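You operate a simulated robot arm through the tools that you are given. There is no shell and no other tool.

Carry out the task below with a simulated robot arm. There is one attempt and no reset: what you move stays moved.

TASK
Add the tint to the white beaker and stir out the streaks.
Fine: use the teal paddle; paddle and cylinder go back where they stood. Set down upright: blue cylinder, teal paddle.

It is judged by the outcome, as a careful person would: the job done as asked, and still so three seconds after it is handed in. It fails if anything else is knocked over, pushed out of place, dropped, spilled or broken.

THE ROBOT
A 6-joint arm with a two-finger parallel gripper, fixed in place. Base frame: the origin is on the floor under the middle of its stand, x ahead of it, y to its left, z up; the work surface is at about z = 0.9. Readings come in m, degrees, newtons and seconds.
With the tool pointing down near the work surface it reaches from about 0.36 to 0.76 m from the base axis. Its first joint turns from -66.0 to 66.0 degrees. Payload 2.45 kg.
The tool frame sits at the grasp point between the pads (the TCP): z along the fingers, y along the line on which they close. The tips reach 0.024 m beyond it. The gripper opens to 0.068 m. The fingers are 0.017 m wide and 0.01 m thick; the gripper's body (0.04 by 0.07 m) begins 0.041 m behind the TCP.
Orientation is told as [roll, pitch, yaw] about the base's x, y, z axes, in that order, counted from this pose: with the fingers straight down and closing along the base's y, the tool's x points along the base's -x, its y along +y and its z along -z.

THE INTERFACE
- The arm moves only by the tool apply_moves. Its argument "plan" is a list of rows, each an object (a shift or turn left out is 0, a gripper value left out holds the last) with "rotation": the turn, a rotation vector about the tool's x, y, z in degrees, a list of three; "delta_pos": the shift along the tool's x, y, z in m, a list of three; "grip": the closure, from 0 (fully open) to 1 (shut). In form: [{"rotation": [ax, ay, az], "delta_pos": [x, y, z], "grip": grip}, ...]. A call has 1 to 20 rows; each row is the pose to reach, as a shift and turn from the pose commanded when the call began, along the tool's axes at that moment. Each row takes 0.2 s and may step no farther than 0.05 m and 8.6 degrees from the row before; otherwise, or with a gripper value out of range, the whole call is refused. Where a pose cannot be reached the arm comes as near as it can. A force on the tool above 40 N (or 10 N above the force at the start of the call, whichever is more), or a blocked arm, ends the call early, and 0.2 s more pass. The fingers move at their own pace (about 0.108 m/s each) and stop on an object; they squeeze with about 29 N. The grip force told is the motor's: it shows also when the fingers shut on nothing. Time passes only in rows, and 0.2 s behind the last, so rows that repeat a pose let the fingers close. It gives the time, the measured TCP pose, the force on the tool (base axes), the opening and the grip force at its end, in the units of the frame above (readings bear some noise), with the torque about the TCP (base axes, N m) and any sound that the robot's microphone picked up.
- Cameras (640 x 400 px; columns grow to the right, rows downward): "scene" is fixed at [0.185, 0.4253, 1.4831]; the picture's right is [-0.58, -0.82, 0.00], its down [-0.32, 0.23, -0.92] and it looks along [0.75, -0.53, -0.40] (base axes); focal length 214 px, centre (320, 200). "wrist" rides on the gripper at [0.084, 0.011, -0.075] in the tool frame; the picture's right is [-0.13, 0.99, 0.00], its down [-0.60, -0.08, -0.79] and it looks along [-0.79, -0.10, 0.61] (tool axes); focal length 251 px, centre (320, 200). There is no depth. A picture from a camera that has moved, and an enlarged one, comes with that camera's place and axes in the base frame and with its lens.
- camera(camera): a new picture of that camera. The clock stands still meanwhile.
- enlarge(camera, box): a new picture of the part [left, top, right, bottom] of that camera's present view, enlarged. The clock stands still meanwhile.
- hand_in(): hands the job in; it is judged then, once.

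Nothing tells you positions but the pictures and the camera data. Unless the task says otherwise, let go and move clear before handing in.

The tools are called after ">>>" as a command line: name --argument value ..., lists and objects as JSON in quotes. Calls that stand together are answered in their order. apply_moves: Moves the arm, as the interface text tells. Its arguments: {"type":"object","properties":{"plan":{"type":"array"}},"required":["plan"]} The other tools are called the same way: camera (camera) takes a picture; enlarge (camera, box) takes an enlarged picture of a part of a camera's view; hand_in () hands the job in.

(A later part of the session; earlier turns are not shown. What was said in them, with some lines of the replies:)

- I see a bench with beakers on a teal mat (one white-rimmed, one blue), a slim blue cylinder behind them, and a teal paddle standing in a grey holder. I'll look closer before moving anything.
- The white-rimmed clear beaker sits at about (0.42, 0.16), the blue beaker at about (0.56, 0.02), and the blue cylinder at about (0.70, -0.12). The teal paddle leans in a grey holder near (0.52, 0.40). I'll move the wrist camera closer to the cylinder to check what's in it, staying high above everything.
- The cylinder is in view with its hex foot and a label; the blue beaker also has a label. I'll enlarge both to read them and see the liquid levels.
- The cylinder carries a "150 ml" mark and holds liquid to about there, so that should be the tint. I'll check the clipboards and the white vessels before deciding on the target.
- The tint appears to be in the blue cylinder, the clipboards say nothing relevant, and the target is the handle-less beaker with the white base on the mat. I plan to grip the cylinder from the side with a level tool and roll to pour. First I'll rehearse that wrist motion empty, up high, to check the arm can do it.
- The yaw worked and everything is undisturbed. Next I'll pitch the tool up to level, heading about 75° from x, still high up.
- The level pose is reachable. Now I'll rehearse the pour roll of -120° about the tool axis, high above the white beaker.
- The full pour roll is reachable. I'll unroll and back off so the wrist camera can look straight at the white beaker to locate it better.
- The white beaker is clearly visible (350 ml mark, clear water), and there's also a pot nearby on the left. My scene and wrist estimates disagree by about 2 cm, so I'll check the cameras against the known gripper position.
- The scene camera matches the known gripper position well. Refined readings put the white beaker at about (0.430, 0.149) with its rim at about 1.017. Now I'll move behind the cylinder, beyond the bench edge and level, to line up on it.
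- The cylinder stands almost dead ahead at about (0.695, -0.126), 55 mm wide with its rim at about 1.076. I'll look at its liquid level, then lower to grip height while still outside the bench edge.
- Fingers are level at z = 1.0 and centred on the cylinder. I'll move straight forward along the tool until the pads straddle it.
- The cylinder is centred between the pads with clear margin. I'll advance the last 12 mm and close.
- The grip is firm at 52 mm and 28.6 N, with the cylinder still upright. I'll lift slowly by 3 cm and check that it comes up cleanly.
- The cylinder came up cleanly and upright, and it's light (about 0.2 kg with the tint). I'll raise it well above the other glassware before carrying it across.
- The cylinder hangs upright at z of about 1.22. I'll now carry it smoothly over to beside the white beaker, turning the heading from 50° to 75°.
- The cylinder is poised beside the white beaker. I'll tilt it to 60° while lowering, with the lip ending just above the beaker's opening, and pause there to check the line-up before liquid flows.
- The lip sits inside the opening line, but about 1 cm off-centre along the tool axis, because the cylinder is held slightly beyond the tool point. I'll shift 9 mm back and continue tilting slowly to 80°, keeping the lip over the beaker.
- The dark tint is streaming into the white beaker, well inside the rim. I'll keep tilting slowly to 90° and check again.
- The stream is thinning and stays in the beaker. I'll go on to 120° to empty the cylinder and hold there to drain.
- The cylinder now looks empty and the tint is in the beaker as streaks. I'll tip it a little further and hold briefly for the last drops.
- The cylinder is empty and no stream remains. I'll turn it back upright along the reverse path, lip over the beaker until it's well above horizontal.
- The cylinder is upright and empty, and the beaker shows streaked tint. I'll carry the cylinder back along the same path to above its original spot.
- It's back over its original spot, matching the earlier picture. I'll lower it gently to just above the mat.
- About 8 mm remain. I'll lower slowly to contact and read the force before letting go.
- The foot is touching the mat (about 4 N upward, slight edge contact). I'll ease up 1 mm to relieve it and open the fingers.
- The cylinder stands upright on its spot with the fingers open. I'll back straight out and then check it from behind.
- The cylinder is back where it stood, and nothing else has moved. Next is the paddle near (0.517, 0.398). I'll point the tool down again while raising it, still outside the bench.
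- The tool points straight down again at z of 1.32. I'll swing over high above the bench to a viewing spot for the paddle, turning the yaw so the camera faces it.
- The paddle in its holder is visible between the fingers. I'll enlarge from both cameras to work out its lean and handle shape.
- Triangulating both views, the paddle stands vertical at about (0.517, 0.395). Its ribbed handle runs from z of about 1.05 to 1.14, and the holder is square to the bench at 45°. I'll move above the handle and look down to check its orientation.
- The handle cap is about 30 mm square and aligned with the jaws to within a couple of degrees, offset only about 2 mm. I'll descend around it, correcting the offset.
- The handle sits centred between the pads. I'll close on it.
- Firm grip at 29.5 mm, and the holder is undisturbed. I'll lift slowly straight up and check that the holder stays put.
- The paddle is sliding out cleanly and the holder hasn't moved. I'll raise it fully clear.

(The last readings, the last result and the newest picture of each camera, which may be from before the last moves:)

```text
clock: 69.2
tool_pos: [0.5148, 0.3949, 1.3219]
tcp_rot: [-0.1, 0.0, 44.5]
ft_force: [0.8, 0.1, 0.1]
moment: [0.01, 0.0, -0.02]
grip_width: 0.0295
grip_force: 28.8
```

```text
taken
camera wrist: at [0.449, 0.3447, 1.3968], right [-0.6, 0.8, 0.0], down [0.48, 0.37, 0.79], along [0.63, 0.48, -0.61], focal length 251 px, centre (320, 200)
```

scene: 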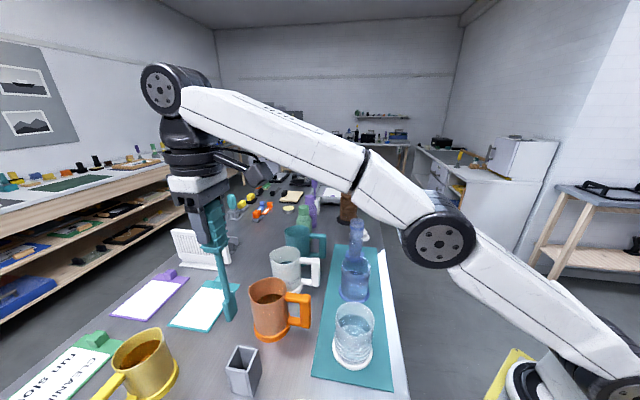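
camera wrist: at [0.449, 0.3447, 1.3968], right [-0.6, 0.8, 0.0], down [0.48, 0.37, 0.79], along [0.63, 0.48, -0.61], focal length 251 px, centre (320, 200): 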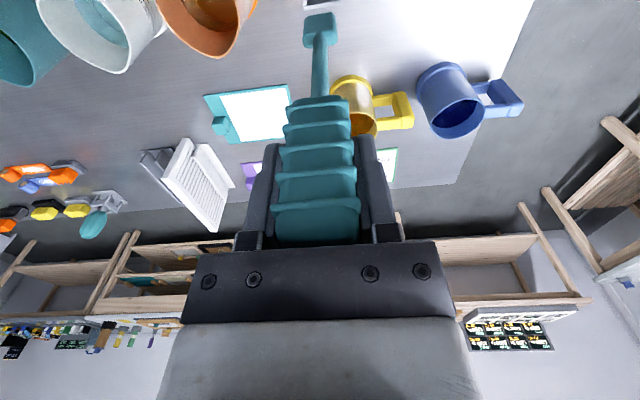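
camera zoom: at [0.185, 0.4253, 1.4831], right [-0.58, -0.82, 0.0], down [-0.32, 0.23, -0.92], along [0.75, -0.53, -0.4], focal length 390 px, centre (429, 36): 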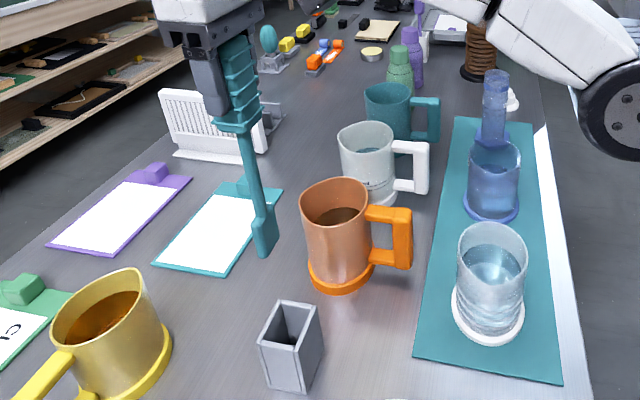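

The paddle is fully clear with its tip about 0.207 m below the tool point, and everything else is in place. I'll carry it across to directly above the white beaker, still high.

>>> apply_moves --plan '[{"delta_pos": [0.007, -0.0035, 0], "grip": 1}, {"delta_pos": [0.0233, -0.0116, 0]}, {"delta_pos": [0.0466, -0.0232, 0]}, {"delta_pos": [0.0746, -0.0371, 0]}, {"delta_pos": [0.1049, -0.0522, 0]}, {"delta_pos": [0.1351, -0.0672, 0]}, {"delta_pos": [0.1631, -0.0811, 0]}, {"delta_pos": [0.1887, -0.0939, 0]}, {"delta_pos": [0.2097, -0.1043, 0]}, {"delta_pos": [0.2237, -0.1113, 0]}, {"delta_pos": [0.233, -0.1159, 0]}]'

>>> camera --camera "scene"

>>> enlarge --camera "scene" --box '[280, 180, 440, 390]'

>>> camera --camera "wrist"

>>> enlarge --camera "wrist" --box '[240, 0, 400, 120]'

```text
clock: 71.6
tool_pos: [0.4312, 0.1487, 1.321]
tcp_rot: [0.0, 0.1, 44.5]
ft_force: [0.2, 0.1, -1.1]
moment: [-0.01, 0.01, 0.0]
grip_width: 0.0294
grip_force: 29.4
```

```text
taken
```

scene: 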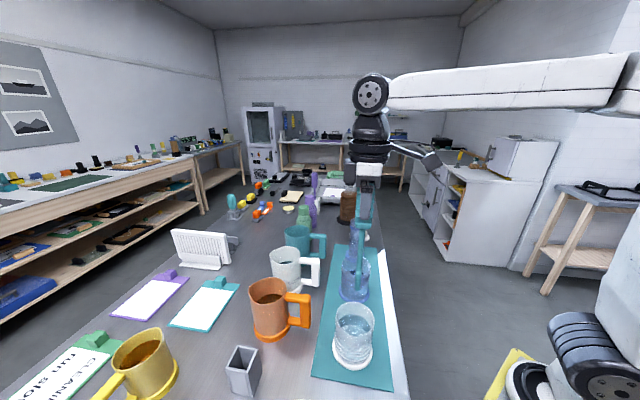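

```text
1.90 times, centred on (360, 285) of scene
camera zoom: at [0.185, 0.4253, 1.4831], right [-0.58, -0.82, 0.0], down [-0.32, 0.23, -0.92], along [0.75, -0.53, -0.4], focal length 408 px, centre (244, 38)
```

zoom: 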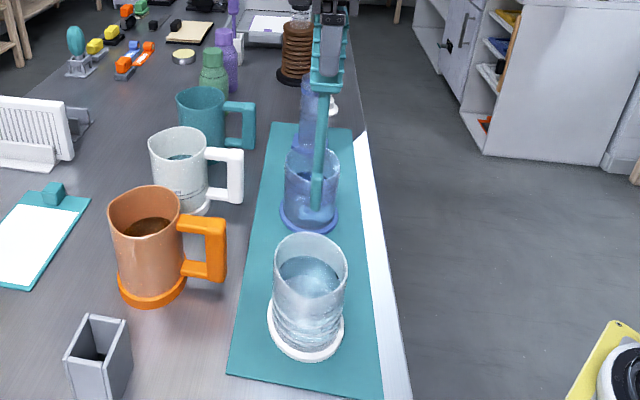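

```text
taken
camera wrist: at [0.3642, 0.0986, 1.3962], right [-0.6, 0.8, 0.0], down [0.49, 0.37, 0.79], along [0.63, 0.48, -0.61], focal length 251 px, centre (320, 200)
```

wrist: 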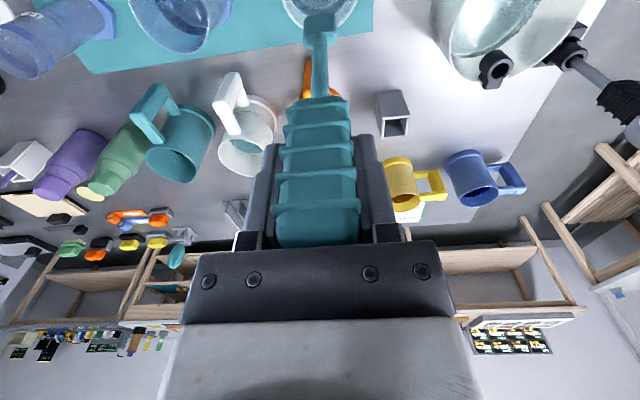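

```text
3.33 times, centred on (320, 60) of wrist
camera zoom: at [0.3642, 0.0986, 1.3962], right [-0.6, 0.8, 0.0], down [0.49, 0.37, 0.79], along [0.63, 0.48, -0.61], focal length 838 px, centre (320, 667)
```

zoom: 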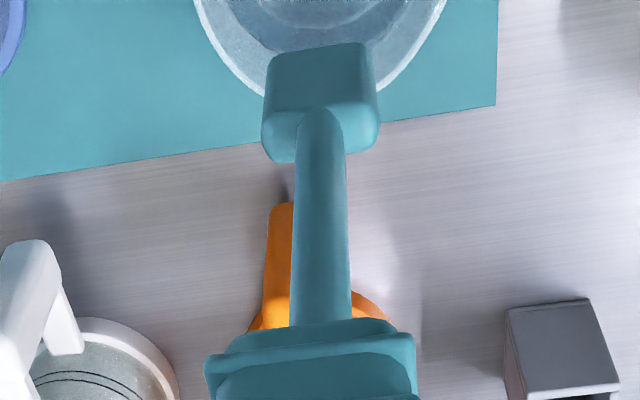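

The paddle hangs centred over the beaker by both cameras. I'll lower it until the tip is just above the rim and check the alignment.

>>> apply_moves --plan '[{"delta_pos": [0, 0, 0.01], "grip": 1}, {"delta_pos": [0, 0, 0.03]}, {"delta_pos": [0, 0, 0.05]}, {"delta_pos": [0, 0, 0.065]}, {"delta_pos": [0, 0, 0.075]}]'

>>> enlarge --camera "scene" --box '[300, 260, 410, 390]'

>>> enlarge --camera "wrist" --box '[220, 0, 420, 120]'

```text
clock: 72.8
tool_pos: [0.4297, 0.1501, 1.2456]
tcp_rot: [-0.1, -0.1, 44.4]
ft_force: [0.6, 0.3, 0.1]
moment: [0.0, -0.01, -0.02]
grip_width: 0.0295
grip_force: 28.1
```

```text
3.08 times, centred on (355, 325) of scene
camera zoom: at [0.185, 0.4253, 1.4831], right [-0.58, -0.82, 0.0], down [-0.32, 0.23, -0.92], along [0.75, -0.53, -0.4], focal length 660 px, centre (212, -185)
```

zoom: 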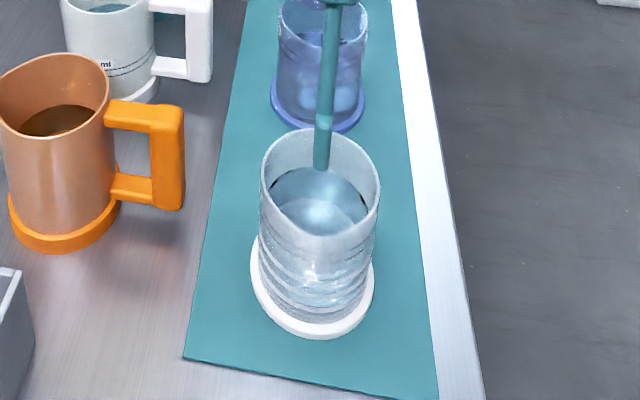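

```text
3.20 times, centred on (320, 60) of wrist
camera zoom: at [0.3636, 0.0985, 1.3208], right [-0.6, 0.8, 0.0], down [0.48, 0.37, 0.79], along [0.63, 0.48, -0.61], focal length 805 px, centre (320, 648)
```

zoom: 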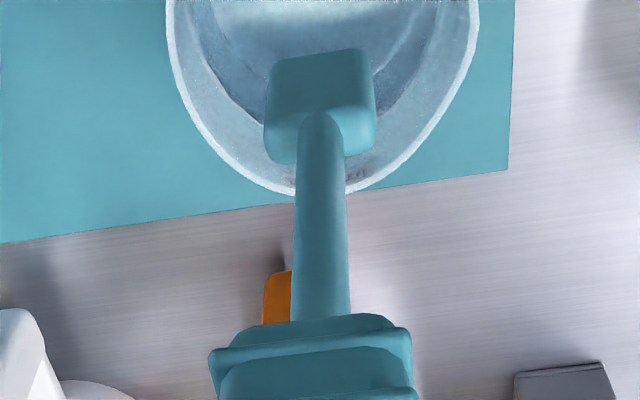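

Aligned: the tip is over the middle of the opening by both views. I'll lower the paddle slowly into the liquid, stopping well above the beaker floor.

>>> apply_moves --plan '[{"delta_pos": [0, 0, 0.01], "grip": 1}, {"delta_pos": [0, 0, 0.025]}, {"delta_pos": [0, 0, 0.04]}, {"delta_pos": [0, 0, 0.055]}, {"delta_pos": [0, 0, 0.07]}, {"delta_pos": [0, 0, 0.085]}, {"delta_pos": [0, 0, 0.095]}, {"delta_pos": [0, 0, 0.1]}]'

>>> enlarge --camera "scene" --box '[300, 260, 410, 390]'

>>> camera --camera "wrist"

```text
clock: 74.6
tool_pos: [0.4305, 0.15, 1.1453]
tcp_rot: [0.0, -0.1, 44.5]
ft_force: [-0.1, -0.1, -1.0]
moment: [-0.01, 0.01, 0.03]
grip_width: 0.0294
grip_force: 29.0
```

```text
3.08 times, centred on (355, 325) of scene
camera zoom: at [0.185, 0.4253, 1.4831], right [-0.58, -0.82, 0.0], down [-0.32, 0.23, -0.92], along [0.75, -0.53, -0.4], focal length 660 px, centre (212, -185)
```

zoom: 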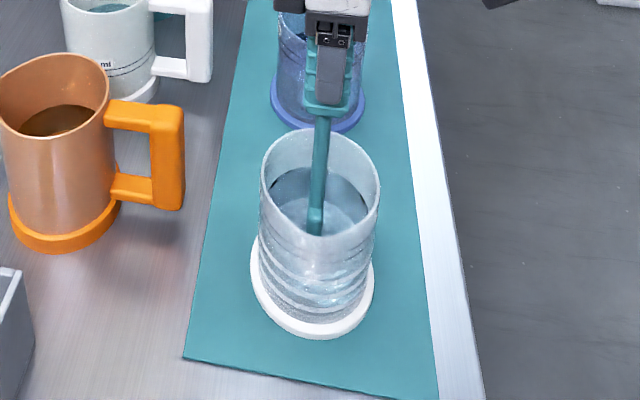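

```text
taken
camera wrist: at [0.3639, 0.0986, 1.2211], right [-0.6, 0.8, 0.0], down [0.48, 0.37, 0.79], along [0.63, 0.48, -0.61], focal length 251 px, centre (320, 200)
```

wrist: 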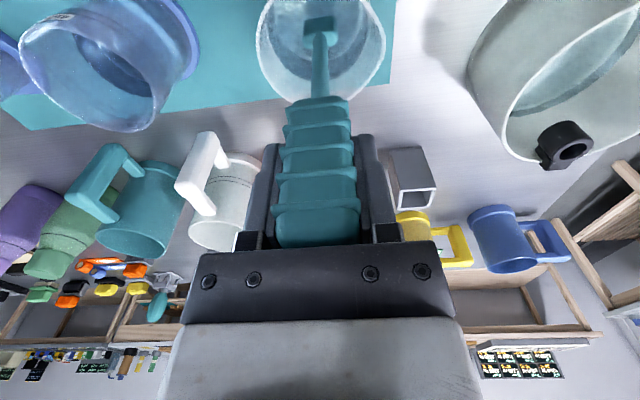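

The paddle is immersed with no contact forces. I'll stir one cautious circle of 18 mm radius first and check for wall contact.

>>> apply_moves --plan '[{"delta_pos": [0.009, 0, 0], "grip": 1}, {"delta_pos": [0.018, 0, 0]}, {"delta_pos": [0.0146, 0.0106, 0]}, {"delta_pos": [0.0056, 0.0171, 0]}, {"delta_pos": [-0.0056, 0.0171, 0]}, {"delta_pos": [-0.0146, 0.0106, 0]}, {"delta_pos": [-0.018, 0, 0]}, {"delta_pos": [-0.0146, -0.0106, 0]}, {"delta_pos": [-0.0056, -0.0171, 0]}, {"delta_pos": [0.0056, -0.0171, 0]}, {"delta_pos": [0.0146, -0.0106, 0]}, {"delta_pos": [0.018, 0, 0]}, {"delta_pos": [0.009, 0, 0]}, {"delta_pos": [0, 0, 0]}]'

>>> enlarge --camera "scene" --box '[300, 260, 410, 390]'

>>> enlarge --camera "wrist" --box '[220, 0, 420, 120]'

```text
clock: 77.6
tool_pos: [0.4299, 0.1512, 1.1447]
tcp_rot: [-0.2, -0.1, 44.5]
ft_force: [-1.4, -0.4, -1.2]
moment: [0.01, 0.03, 0.0]
grip_width: 0.0296
grip_force: 29.0
```

```text
3.08 times, centred on (355, 325) of scene
camera zoom: at [0.185, 0.4253, 1.4831], right [-0.58, -0.82, 0.0], down [-0.32, 0.23, -0.92], along [0.75, -0.53, -0.4], focal length 660 px, centre (212, -185)
```

zoom: 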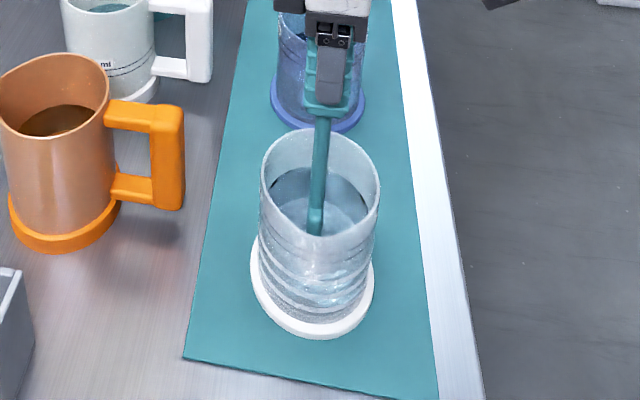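

```text
3.20 times, centred on (320, 60) of wrist
camera zoom: at [0.3637, 0.0988, 1.221], right [-0.6, 0.8, 0.0], down [0.48, 0.37, 0.79], along [0.63, 0.48, -0.61], focal length 805 px, centre (320, 648)
```

zoom: 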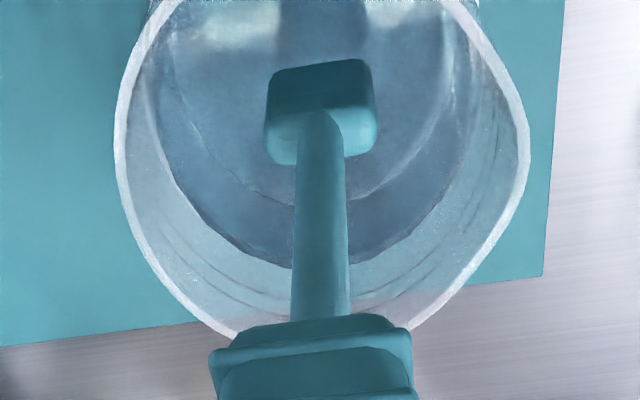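

The beaker didn't move and there was no wall contact, but streaks are still visible. I'll stir on with two quicker turns per run, varying the depth a little.

>>> apply_moves --plan '[{"delta_pos": [0.01, 0, 0], "grip": 1}, {"delta_pos": [0.02, 0, 0]}, {"delta_pos": [0.0141, 0.0141, 0]}, {"delta_pos": [0, 0.02, 0]}, {"delta_pos": [-0.0141, 0.0141, 0]}, {"delta_pos": [-0.02, 0, 0]}, {"delta_pos": [-0.0141, -0.0141, 0]}, {"delta_pos": [0, -0.02, 0]}, {"delta_pos": [0.0141, -0.0141, 0]}, {"delta_pos": [0.02, 0, -0.005]}, {"delta_pos": [0.0141, 0.0141, -0.01]}, {"delta_pos": [0, 0.02, -0.015]}, {"delta_pos": [-0.0141, 0.0141, -0.015]}, {"delta_pos": [-0.02, 0, -0.015]}, {"delta_pos": [-0.0141, -0.0141, -0.015]}, {"delta_pos": [0, -0.02, -0.01]}, {"delta_pos": [0.0141, -0.0141, -0.005]}, {"delta_pos": [0.02, 0, 0]}, {"delta_pos": [0.01, 0, 0]}, {"delta_pos": [0, 0, 0]}]'

>>> enlarge --camera "scene" --box '[300, 260, 410, 390]'

```text
clock: 81.8
tool_pos: [0.4299, 0.1504, 1.1463]
tcp_rot: [-0.1, 0.0, 44.5]
ft_force: [0.4, -0.3, -0.1]
moment: [0.02, -0.01, 0.01]
grip_width: 0.0295
grip_force: 28.8
```

```text
3.08 times, centred on (355, 325) of scene
camera zoom: at [0.185, 0.4253, 1.4831], right [-0.58, -0.82, 0.0], down [-0.32, 0.23, -0.92], along [0.75, -0.53, -0.4], focal length 660 px, centre (212, -185)
```

zoom: 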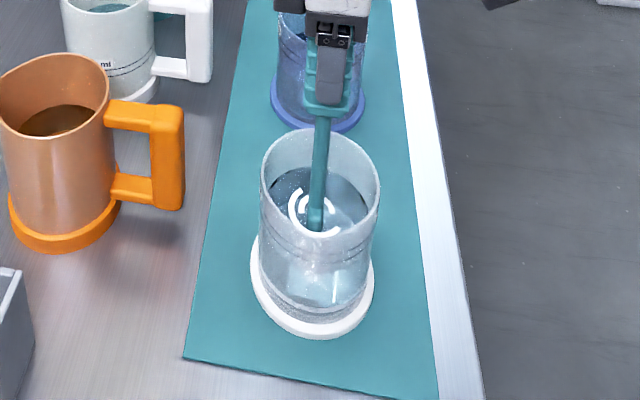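

The upper streaks are fading and a swirl is forming, but some streaking remains low in the beaker. I'll stir again about 8 mm deeper.

>>> apply_moves --plan '[{"delta_pos": [0.01, 0, 0.004], "grip": 1}, {"delta_pos": [0.02, 0, 0.008]}, {"delta_pos": [0.0141, 0.0141, 0.008]}, {"delta_pos": [0, 0.02, 0.008]}, {"delta_pos": [-0.0141, 0.0141, 0.008]}, {"delta_pos": [-0.02, 0, 0.008]}, {"delta_pos": [-0.0141, -0.0141, 0.008]}, {"delta_pos": [0, -0.02, 0.008]}, {"delta_pos": [0.0141, -0.0141, 0.008]}, {"delta_pos": [0.02, 0, 0.008]}, {"delta_pos": [0.0141, 0.0141, 0.008]}, {"delta_pos": [0, 0.02, 0.008]}, {"delta_pos": [-0.0141, 0.0141, 0.008]}, {"delta_pos": [-0.02, 0, 0.008]}, {"delta_pos": [-0.0141, -0.0141, 0.008]}, {"delta_pos": [0, -0.02, 0.008]}, {"delta_pos": [0.0141, -0.0141, 0.008]}, {"delta_pos": [0.02, 0, 0.006]}, {"delta_pos": [0.01, 0, 0.003]}, {"delta_pos": [0, 0, 0]}]'

>>> enlarge --camera "scene" --box '[300, 260, 410, 390]'

```text
clock: 86.0
tool_pos: [0.431, 0.1498, 1.1464]
tcp_rot: [-0.2, -0.1, 44.5]
ft_force: [0.0, -0.4, -0.8]
moment: [0.03, 0.0, 0.01]
grip_width: 0.0293
grip_force: 29.4
```

```text
3.08 times, centred on (355, 325) of scene
camera zoom: at [0.185, 0.4253, 1.4831], right [-0.58, -0.82, 0.0], down [-0.32, 0.23, -0.92], along [0.75, -0.53, -0.4], focal length 660 px, centre (212, -185)
```

zoom: 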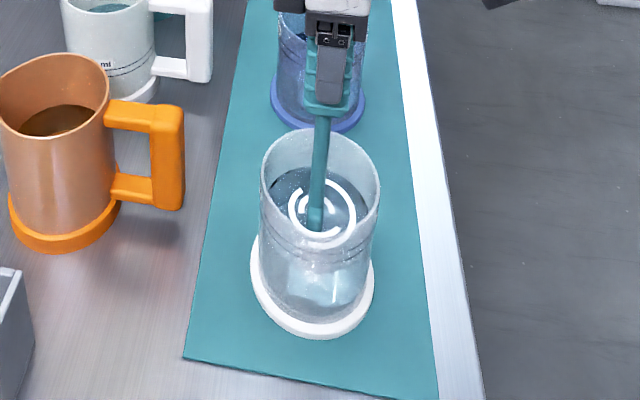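

The side of the beaker now looks even, and only surface swirl lines remain. I'll give it one more pair of turns to be sure it's uniform.

>>> apply_moves --plan '[{"delta_pos": [0.01, 0, 0.002], "grip": 1}, {"delta_pos": [0.02, 0, 0.004]}, {"delta_pos": [0.0141, 0.0141, 0.004]}, {"delta_pos": [0, 0.02, 0.004]}, {"delta_pos": [-0.0141, 0.0141, 0.004]}, {"delta_pos": [-0.02, 0, 0.004]}, {"delta_pos": [-0.0141, -0.0141, 0.004]}, {"delta_pos": [0, -0.02, 0.004]}, {"delta_pos": [0.0141, -0.0141, 0.004]}, {"delta_pos": [0.02, 0, 0]}, {"delta_pos": [0.0141, 0.0141, -0.004]}, {"delta_pos": [0, 0.02, -0.008]}, {"delta_pos": [-0.0141, 0.0141, -0.01]}, {"delta_pos": [-0.02, 0, -0.01]}, {"delta_pos": [-0.0141, -0.0141, -0.01]}, {"delta_pos": [0, -0.02, -0.008]}, {"delta_pos": [0.0141, -0.0141, -0.004]}, {"delta_pos": [0.02, 0, 0]}, {"delta_pos": [0.01, 0, 0]}, {"delta_pos": [0, 0, 0]}]'

>>> enlarge --camera "scene" --box '[320, 295, 390, 375]'

>>> enlarge --camera "wrist" --box '[220, 0, 420, 120]'

```text
clock: 90.2
tool_pos: [0.4303, 0.1514, 1.1467]
tcp_rot: [-0.1, 0.0, 44.5]
ft_force: [-0.4, 0.3, -0.5]
moment: [-0.02, -0.02, 0.01]
grip_width: 0.0294
grip_force: 28.3
```

```text
5.00 times, centred on (355, 335) of scene
camera zoom: at [0.185, 0.4253, 1.4831], right [-0.58, -0.82, 0.0], down [-0.32, 0.23, -0.92], along [0.75, -0.53, -0.4], focal length 1072 px, centre (145, -475)
```

zoom: 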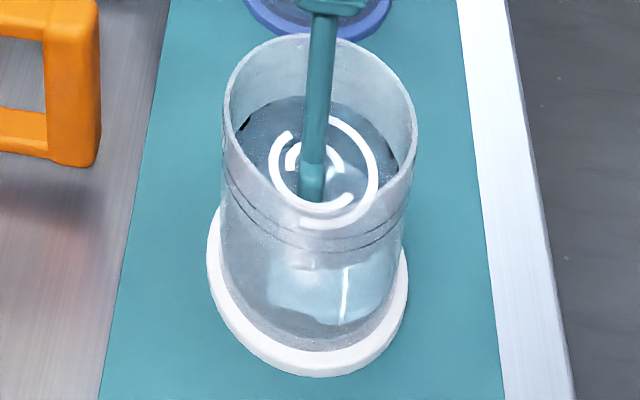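

```text
3.20 times, centred on (320, 60) of wrist
camera zoom: at [0.3638, 0.0991, 1.2212], right [-0.6, 0.8, 0.0], down [0.48, 0.37, 0.79], along [0.63, 0.48, -0.61], focal length 805 px, centre (320, 648)
```

zoom: 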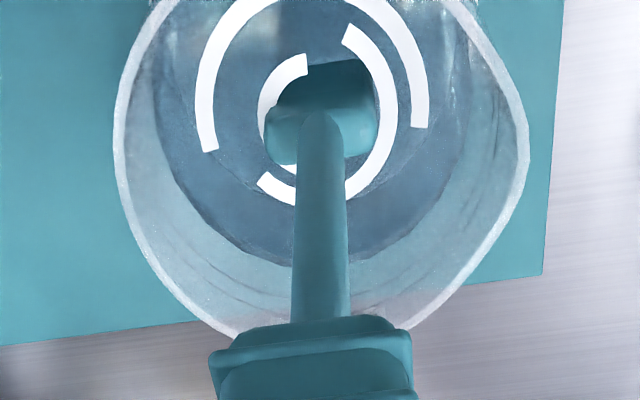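

The wavy dark streaks are gone and the liquid looks even; only white swirl arcs show on the surface. I'll hold still for two seconds to see whether those are just motion.

>>> apply_moves --plan '[{"delta_pos": [0, 0, 0], "grip": 1}, {"delta_pos": [0, 0, 0]}, {"delta_pos": [0, 0, 0]}, {"delta_pos": [0, 0, 0]}, {"delta_pos": [0, 0, 0]}, {"delta_pos": [0, 0, 0]}, {"delta_pos": [0, 0, 0]}, {"delta_pos": [0, 0, 0]}, {"delta_pos": [0, 0, 0]}, {"delta_pos": [0, 0, 0]}]'

>>> enlarge --camera "scene" --box '[320, 295, 390, 375]'

>>> enlarge --camera "wrist" --box '[220, 0, 420, 120]'

```text
clock: 92.4
tool_pos: [0.4312, 0.1507, 1.1466]
tcp_rot: [-0.1, 0.0, 44.5]
ft_force: [-0.7, -0.2, -0.6]
moment: [-0.02, 0.0, 0.02]
grip_width: 0.0295
grip_force: 28.6
```

```text
5.00 times, centred on (355, 335) of scene
camera zoom: at [0.185, 0.4253, 1.4831], right [-0.58, -0.82, 0.0], down [-0.32, 0.23, -0.92], along [0.75, -0.53, -0.4], focal length 1072 px, centre (145, -475)
```

zoom: 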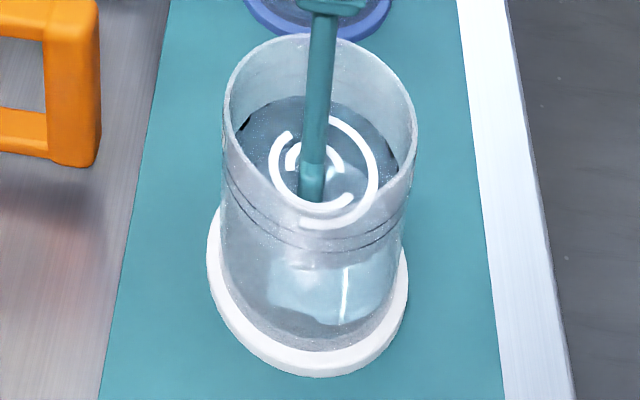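

```text
3.20 times, centred on (320, 60) of wrist
camera zoom: at [0.3639, 0.099, 1.2213], right [-0.6, 0.8, 0.0], down [0.48, 0.37, 0.79], along [0.63, 0.48, -0.61], focal length 805 px, centre (320, 648)
```

zoom: 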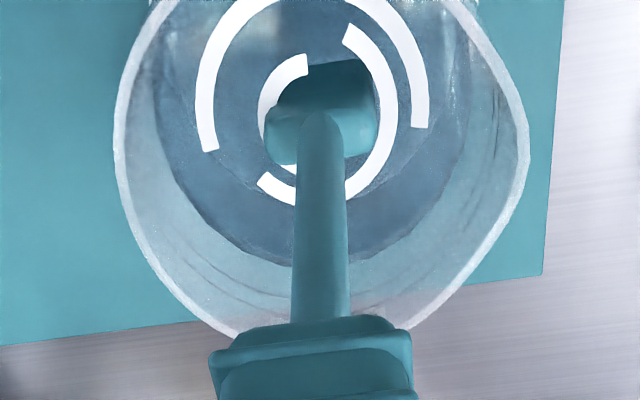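

The arcs stayed identical while still, so they mark the state of the liquid, not motion. I'll stir two more turns and compare to see whether they still change.

>>> apply_moves --plan '[{"delta_pos": [0.01, 0, 0.002], "grip": 1}, {"delta_pos": [0.02, 0, 0.004]}, {"delta_pos": [0.0141, 0.0141, 0.004]}, {"delta_pos": [0, 0.02, 0.004]}, {"delta_pos": [-0.0141, 0.0141, 0.004]}, {"delta_pos": [-0.02, 0, 0.004]}, {"delta_pos": [-0.0141, -0.0141, 0.004]}, {"delta_pos": [0, -0.02, 0.004]}, {"delta_pos": [0.0141, -0.0141, 0.004]}, {"delta_pos": [0.02, 0, 0]}, {"delta_pos": [0.0141, 0.0141, 0]}, {"delta_pos": [0, 0.02, 0]}, {"delta_pos": [-0.0141, 0.0141, 0]}, {"delta_pos": [-0.02, 0, 0]}, {"delta_pos": [-0.0141, -0.0141, 0]}, {"delta_pos": [0, -0.02, 0]}, {"delta_pos": [0.0141, -0.0141, 0]}, {"delta_pos": [0.02, 0, 0]}, {"delta_pos": [0.01, 0, 0]}, {"delta_pos": [0, 0, 0]}]'

>>> enlarge --camera "scene" --box '[320, 295, 390, 375]'

>>> enlarge --camera "wrist" --box '[220, 0, 420, 120]'

```text
clock: 96.6
tool_pos: [0.431, 0.1497, 1.1465]
tcp_rot: [-0.1, 0.0, 44.5]
ft_force: [0.3, -0.4, -0.9]
moment: [0.0, 0.02, 0.03]
grip_width: 0.0294
grip_force: 28.9
```

```text
5.00 times, centred on (355, 335) of scene
camera zoom: at [0.185, 0.4253, 1.4831], right [-0.58, -0.82, 0.0], down [-0.32, 0.23, -0.92], along [0.75, -0.53, -0.4], focal length 1072 px, centre (145, -475)
```

zoom: 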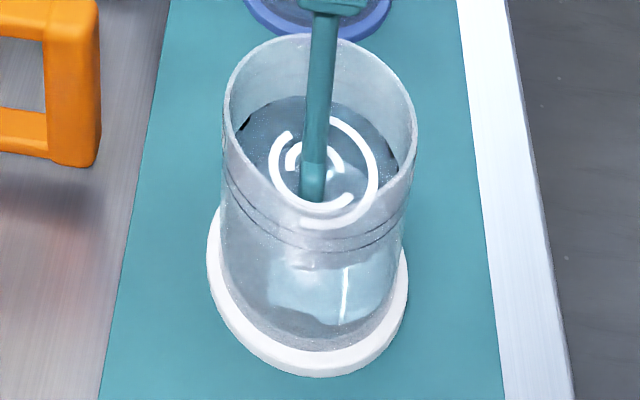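

```text
3.20 times, centred on (320, 60) of wrist
camera zoom: at [0.3637, 0.0984, 1.2212], right [-0.6, 0.8, 0.0], down [0.49, 0.37, 0.79], along [0.63, 0.48, -0.61], focal length 805 px, centre (320, 648)
```

zoom: 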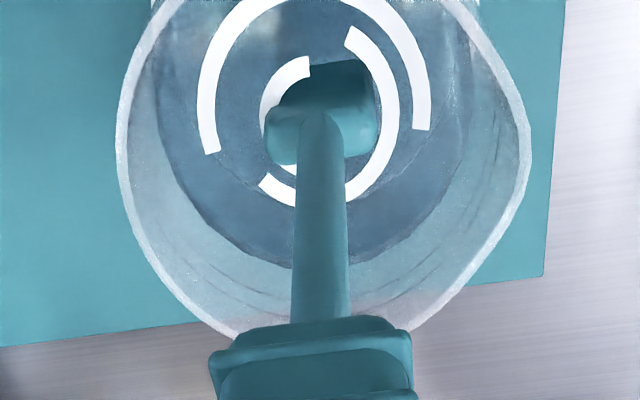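

Nothing changed with further stirring, so the liquid is fully blended and the walls and surface show no streaks. I'll lift the paddle slowly, let it drain above the liquid, then raise it clear.

>>> apply_moves --plan '[{"delta_pos": [0, 0, -0.01], "grip": 1}, {"delta_pos": [0, 0, -0.025]}, {"delta_pos": [0, 0, -0.04]}, {"delta_pos": [0, 0, -0.052]}, {"delta_pos": [0, 0, -0.06]}, {"delta_pos": [0, 0, -0.065]}, {"delta_pos": [0, 0, -0.065]}, {"delta_pos": [0, 0, -0.065]}, {"delta_pos": [0, 0, -0.065]}, {"delta_pos": [0, 0, -0.065]}, {"delta_pos": [0, 0, -0.065]}, {"delta_pos": [0, 0, -0.07]}, {"delta_pos": [0, 0, -0.085]}, {"delta_pos": [0, 0, -0.105]}, {"delta_pos": [0, 0, -0.125]}, {"delta_pos": [0, 0, -0.145]}, {"delta_pos": [0, 0, -0.16]}, {"delta_pos": [0, 0, -0.17]}, {"delta_pos": [0, 0, -0.175]}]'

>>> camera --camera "scene"

>>> enlarge --camera "scene" --box '[300, 220, 410, 390]'

```text
clock: 100.6
tool_pos: [0.43, 0.1503, 1.321]
tcp_rot: [0.0, 0.1, 44.5]
ft_force: [0.4, 0.2, -0.4]
moment: [0.01, 0.01, 0.0]
grip_width: 0.0295
grip_force: 28.7
```

```text
taken
```

scene: 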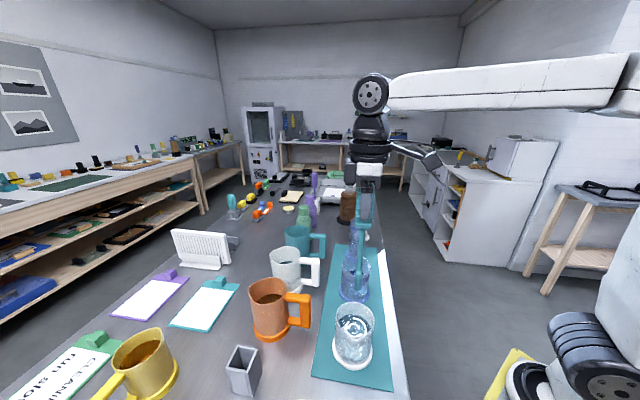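

```text
2.35 times, centred on (355, 305) of scene
camera zoom: at [0.185, 0.4253, 1.4831], right [-0.58, -0.82, 0.0], down [-0.32, 0.23, -0.92], along [0.75, -0.53, -0.4], focal length 505 px, centre (238, -47)
```

zoom: 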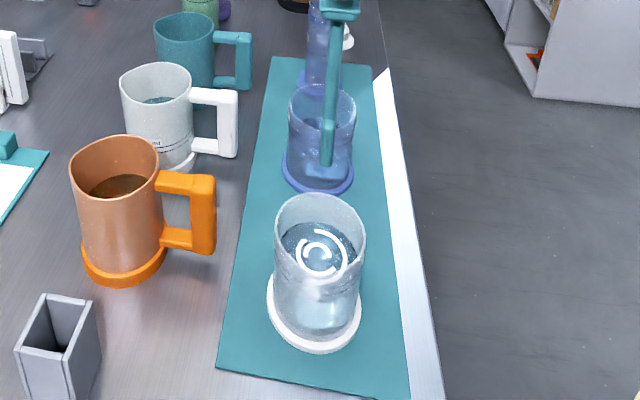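

The beaker is uniformly tinted with a swirl on top and stands where it was. I'll carry the paddle back above its holder along the same path.

>>> apply_moves --plan '[{"delta_pos": [-0.007, 0.0035, 0], "grip": 1}, {"delta_pos": [-0.0233, 0.0116, 0]}, {"delta_pos": [-0.0466, 0.0232, 0]}, {"delta_pos": [-0.0746, 0.0371, 0]}, {"delta_pos": [-0.1049, 0.0522, 0]}, {"delta_pos": [-0.1351, 0.0672, 0]}, {"delta_pos": [-0.1631, 0.0811, 0]}, {"delta_pos": [-0.1887, 0.0939, 0]}, {"delta_pos": [-0.2097, 0.1043, 0]}, {"delta_pos": [-0.2237, 0.1113, 0]}, {"delta_pos": [-0.233, 0.1159, 0]}, {"delta_pos": [-0.233, 0.1159, 0]}]'

>>> enlarge --camera "scene" --box '[180, 180, 340, 400]'

>>> camera --camera "wrist"

```text
clock: 103.2
tool_pos: [0.5146, 0.3964, 1.3214]
tcp_rot: [-0.2, 0.1, 44.5]
ft_force: [-0.1, 0.7, -0.7]
moment: [-0.02, 0.01, 0.0]
grip_width: 0.0293
grip_force: 28.8
```

```text
1.82 times, centred on (260, 290) of scene
camera zoom: at [0.185, 0.4253, 1.4831], right [-0.58, -0.82, 0.0], down [-0.32, 0.23, -0.92], along [0.75, -0.53, -0.4], focal length 390 px, centre (429, 36)
```

zoom: 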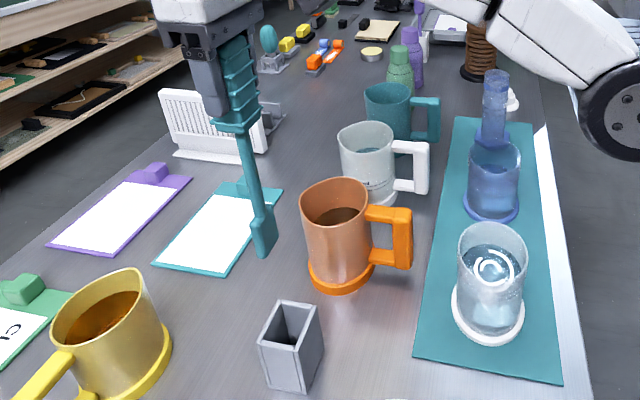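

```text
taken
camera wrist: at [0.4484, 0.3452, 1.3968], right [-0.6, 0.8, 0.0], down [0.49, 0.37, 0.79], along [0.63, 0.48, -0.61], focal length 251 px, centre (320, 200)
```

wrist: 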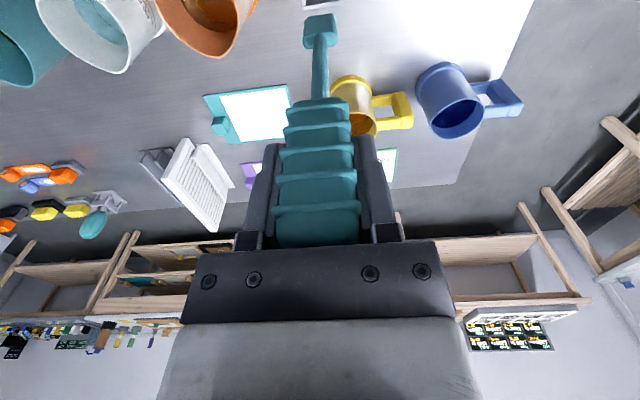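

The paddle is back exactly above the holder with the same pose in the grip. I'll lower it to just above the holder's mouth and check.

>>> apply_moves --plan '[{"delta_pos": [0, 0, 0.01], "grip": 1}, {"delta_pos": [0, 0, 0.03]}, {"delta_pos": [0, 0, 0.055]}, {"delta_pos": [0, 0, 0.08]}, {"delta_pos": [0, 0, 0.095]}, {"delta_pos": [0, 0, 0.105]}, {"delta_pos": [0, 0, 0.11]}]'

>>> enlarge --camera "scene" --box '[190, 260, 310, 400]'

>>> enlarge --camera "wrist" --box '[240, 0, 400, 110]'

```text
clock: 104.8
tool_pos: [0.5158, 0.397, 1.211]
tcp_rot: [-0.1, 0.0, 44.5]
ft_force: [-0.3, -0.4, 0.3]
moment: [-0.01, 0.01, -0.01]
grip_width: 0.0296
grip_force: 29.0
```

```text
2.86 times, centred on (250, 330) of scene
camera zoom: at [0.185, 0.4253, 1.4831], right [-0.58, -0.82, 0.0], down [-0.32, 0.23, -0.92], along [0.75, -0.53, -0.4], focal length 613 px, centre (520, -171)
```

zoom: 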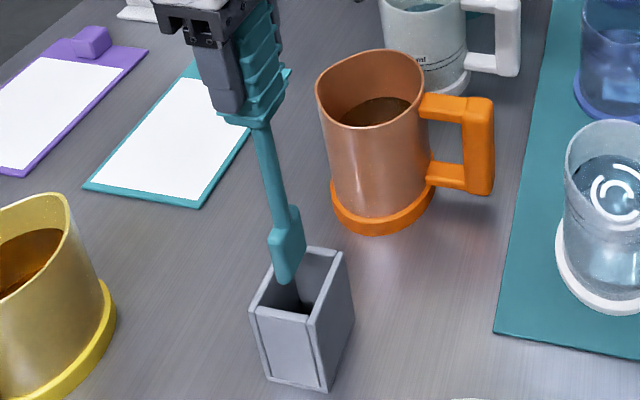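

```text
3.64 times, centred on (320, 55) of wrist
camera zoom: at [0.4487, 0.3447, 1.2864], right [-0.6, 0.8, 0.0], down [0.48, 0.37, 0.79], along [0.63, 0.48, -0.61], focal length 914 px, centre (320, 727)
```

zoom: 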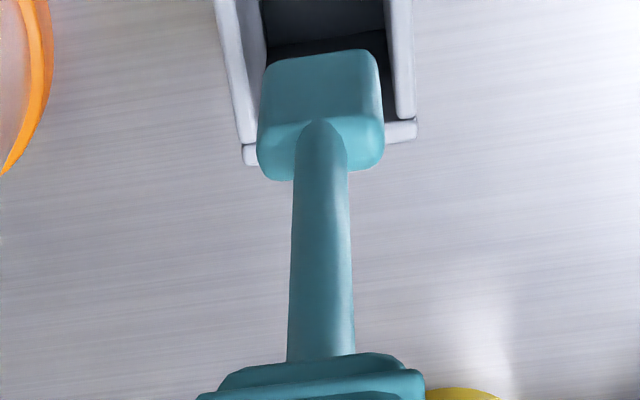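

The tip lines up over the holder's opening, just as it came out. I'll lower it slowly inside, stopping about 1 cm short of the bottom.

>>> apply_moves --plan '[{"delta_pos": [0, 0, 0.008], "grip": 1}, {"delta_pos": [0, 0, 0.018]}, {"delta_pos": [0, 0, 0.03]}, {"delta_pos": [0, 0, 0.042]}, {"delta_pos": [0, 0, 0.054]}, {"delta_pos": [0, 0, 0.066]}, {"delta_pos": [0, 0, 0.077]}, {"delta_pos": [0, 0, 0.085]}, {"delta_pos": [0, 0, 0.09]}]'

>>> enlarge --camera "scene" --box '[180, 250, 320, 400]'

```text
clock: 106.8
tool_pos: [0.5152, 0.3963, 1.1219]
tcp_rot: [0.0, -0.1, 44.5]
ft_force: [1.0, -0.1, -0.1]
moment: [0.0, 0.0, -0.05]
grip_width: 0.0293
grip_force: 29.1
```

```text
2.67 times, centred on (250, 325) of scene
camera zoom: at [0.185, 0.4253, 1.4831], right [-0.58, -0.82, 0.0], down [-0.32, 0.23, -0.92], along [0.75, -0.53, -0.4], focal length 572 px, centre (507, -133)
```

zoom: 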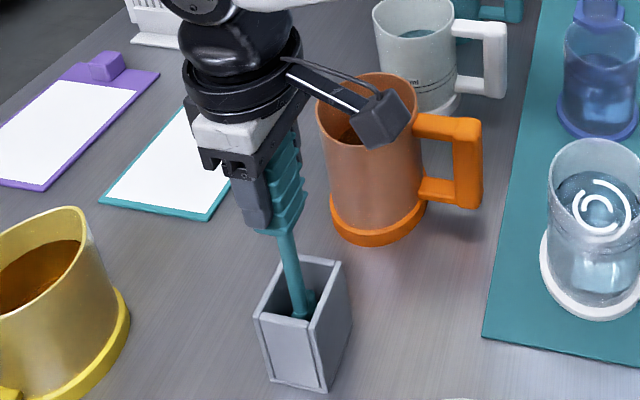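

The paddle is inside its holder with no side forces. I'll lower the last centimetre gently to where it stood.

>>> apply_moves --plan '[{"delta_pos": [0, 0, 0.004], "grip": 1}, {"delta_pos": [0, 0, 0.007]}, {"delta_pos": [0, 0, 0.009]}, {"delta_pos": [0, 0, 0.01]}, {"delta_pos": [0, 0, 0.01]}]'

>>> enlarge --camera "scene" --box '[180, 250, 320, 400]'

```text
clock: 108.0
tool_pos: [0.515, 0.3965, 1.1116]
tcp_rot: [-0.1, -0.1, 44.6]
ft_force: [0.0, 0.1, -1.5]
moment: [-0.01, -0.05, -0.02]
grip_width: 0.0294
grip_force: 28.9
```

```text
2.67 times, centred on (250, 325) of scene
camera zoom: at [0.185, 0.4253, 1.4831], right [-0.58, -0.82, 0.0], down [-0.32, 0.23, -0.92], along [0.75, -0.53, -0.4], focal length 572 px, centre (507, -133)
```

zoom: 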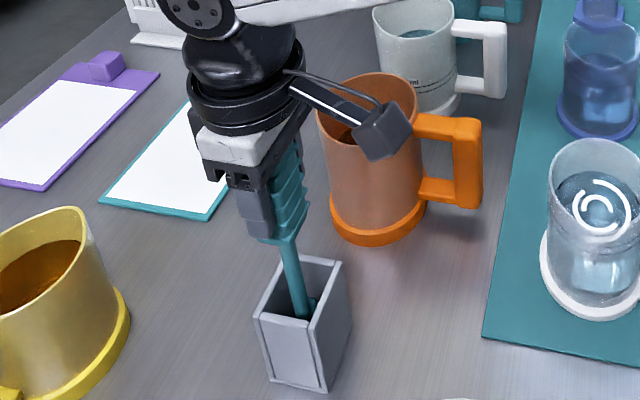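

It's at the same height it stood at. I'll settle one more millimetre and open the fingers gently.

>>> apply_moves --plan '[{"delta_pos": [0, 0, 0.0005], "grip": 1}, {"delta_pos": [0, 0, 0.001], "grip": 1}, {"delta_pos": [0, 0, 0.001], "grip": 1}, {"delta_pos": [0, 0, 0.001], "grip": 0.5}, {"delta_pos": [0, 0, 0.001], "grip": 0.3}, {"delta_pos": [0, 0, 0.001], "grip": 0}, {"delta_pos": [0, 0, 0.001], "grip": 0}, {"delta_pos": [0, 0, 0.001], "grip": 0}]'

>>> enlarge --camera "scene" --box '[180, 250, 320, 400]'

>>> camera --camera "wrist"

```text
clock: 109.8
tool_pos: [0.5159, 0.3963, 1.1111]
tcp_rot: [-0.1, 0.0, 44.5]
ft_force: [-0.3, -0.1, 0.0]
moment: [0.01, -0.01, 0.01]
grip_width: 0.0678
grip_force: 0.1
```

```text
2.67 times, centred on (250, 325) of scene
camera zoom: at [0.185, 0.4253, 1.4831], right [-0.58, -0.82, 0.0], down [-0.32, 0.23, -0.92], along [0.75, -0.53, -0.4], focal length 572 px, centre (507, -133)
```

zoom: 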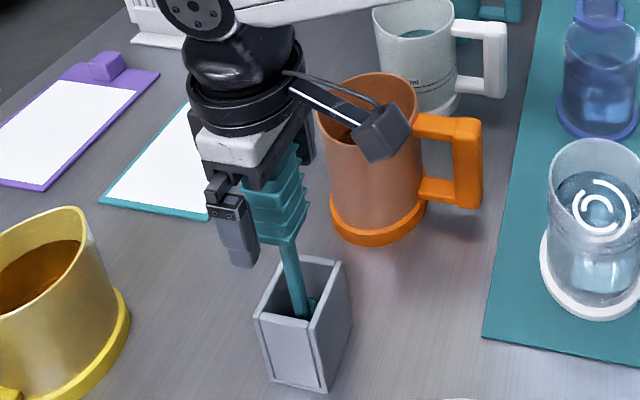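

```text
taken
camera wrist: at [0.4491, 0.3452, 1.1852], right [-0.6, 0.8, 0.0], down [0.48, 0.37, 0.79], along [0.63, 0.48, -0.61], focal length 251 px, centre (320, 200)
```

wrist: 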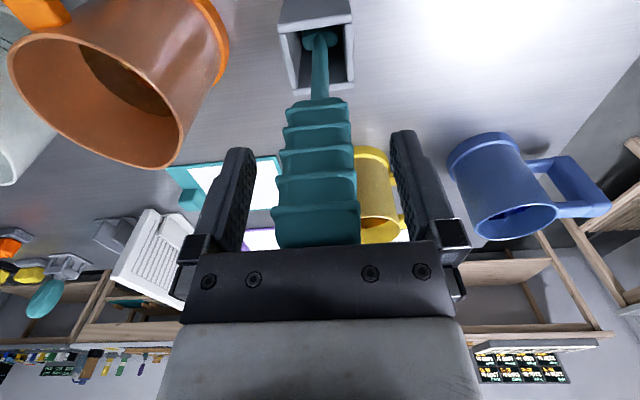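

The paddle stands upright on its own in the holder, free of the fingers. I'll withdraw straight up and clear.

>>> apply_moves --plan '[{"delta_pos": [0, 0, -0.01], "grip": 0}, {"delta_pos": [0, 0, -0.03]}, {"delta_pos": [0, 0, -0.055]}, {"delta_pos": [0, 0, -0.085]}, {"delta_pos": [0, 0, -0.12]}, {"delta_pos": [0, 0, -0.155]}, {"delta_pos": [0, 0, -0.19]}, {"delta_pos": [0, 0, -0.225]}, {"delta_pos": [0.04, 0, -0.25]}, {"delta_pos": [0.085, 0, -0.27]}, {"delta_pos": [0.13, 0, -0.28]}, {"delta_pos": [0.165, 0, -0.28]}, {"delta_pos": [0.18, 0, -0.28]}]'

>>> camera --camera "scene"

>>> camera --camera "wrist"

>>> enlarge --camera "scene" --box '[190, 270, 410, 400]'

>>> enlarge --camera "scene" --box '[300, 200, 420, 290]'

```text
clock: 112.6
tool_pos: [0.3877, 0.2707, 1.39]
tcp_rot: [-0.2, -0.1, 44.4]
ft_force: [-0.2, 0.2, -0.6]
moment: [0.01, 0.02, -0.01]
grip_width: 0.0682
grip_force: 0.1
out of reach, approached as far as the arm can: row 8
```

```text
taken
```

scene: 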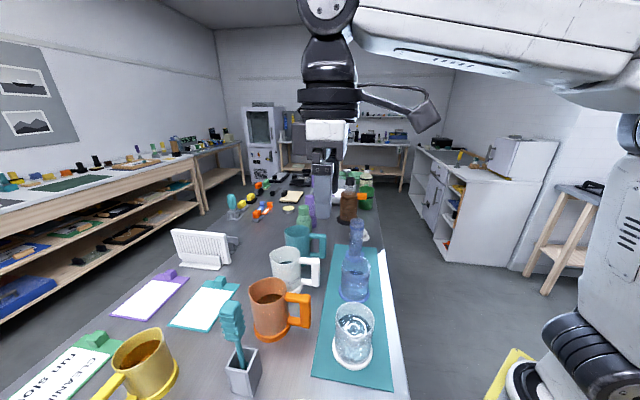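

```text
taken
camera wrist: at [0.3204, 0.2185, 1.465], right [-0.6, 0.8, 0.0], down [0.48, 0.37, 0.79], along [0.63, 0.48, -0.61], focal length 251 px, centre (320, 200)
```

wrist: 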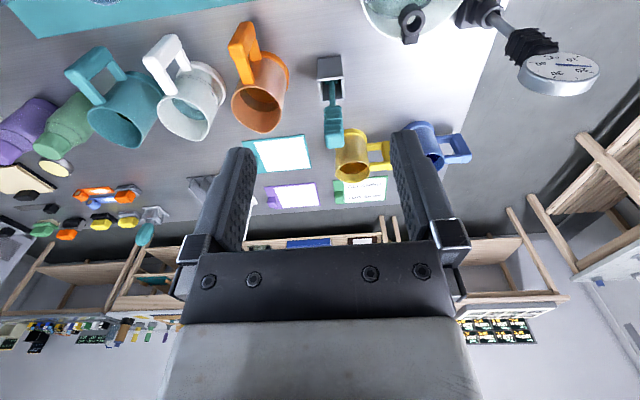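

```text
2.91 times, centred on (300, 335) of scene
camera zoom: at [0.185, 0.4253, 1.4831], right [-0.58, -0.82, 0.0], down [-0.32, 0.23, -0.92], along [0.75, -0.53, -0.4], focal length 624 px, centre (378, -193)
```

zoom: 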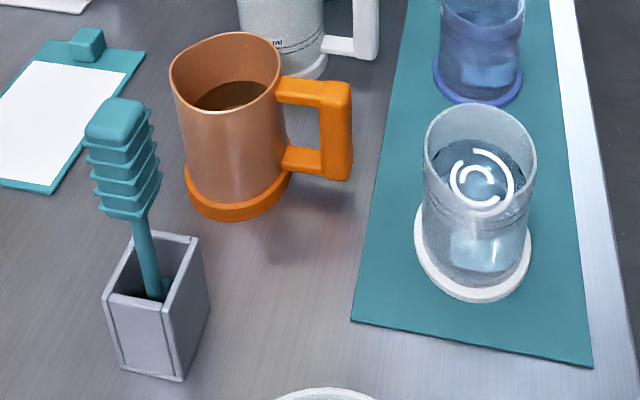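

```text
4.44 times, centred on (360, 245) of scene
camera zoom: at [0.185, 0.4253, 1.4831], right [-0.58, -0.82, 0.0], down [-0.32, 0.23, -0.92], along [0.75, -0.53, -0.4], focal length 953 px, centre (142, 0)
```

zoom: 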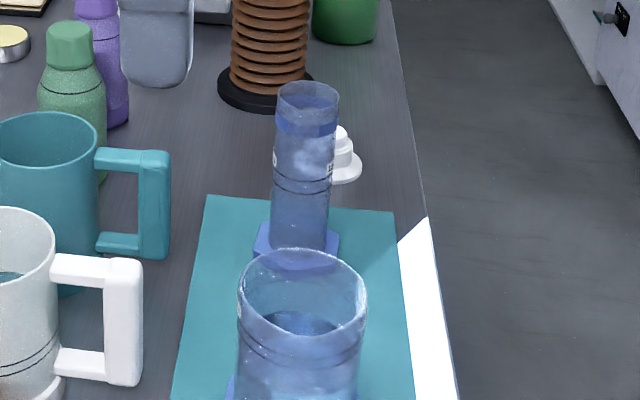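

Everything looks right: the paddle stands upright in its holder, the empty blue cylinder is back on its spot, and the white beaker is evenly tinted. No drips show on the mat, nothing else has shifted, and the arm is clear and open, so I'm handing in.

>>> hand_in

```text
The job is handed in.
```

I poured the tint from the blue cylinder into the white beaker, stirred it in with the teal paddle, and handed the job in. No result came back, so the following is what I saw in the last pictures.

- **Target:** I took "the white beaker" to be the clear, handle-less one with the white base on the mat, not the white mug with a handle.
- **Tint:** The cylinder looked empty after the pour, and I saw no drips on the mat.
- **Stirring:** The dark streaks disappeared. White swirl marks stayed on the surface. They appeared as I stirred and did not change with the last turns, so I took them as a sign that it was mixed. I'm not certain of that.
- **Cylinder and paddle:** Both are upright and back where they stood. The cylinder is within about 2–3 mm of its original spot, and the paddle is in its holder.
- **Everything else:** I saw nothing knocked over or shifted. The gripper was open and clear of the bench when I handed in.
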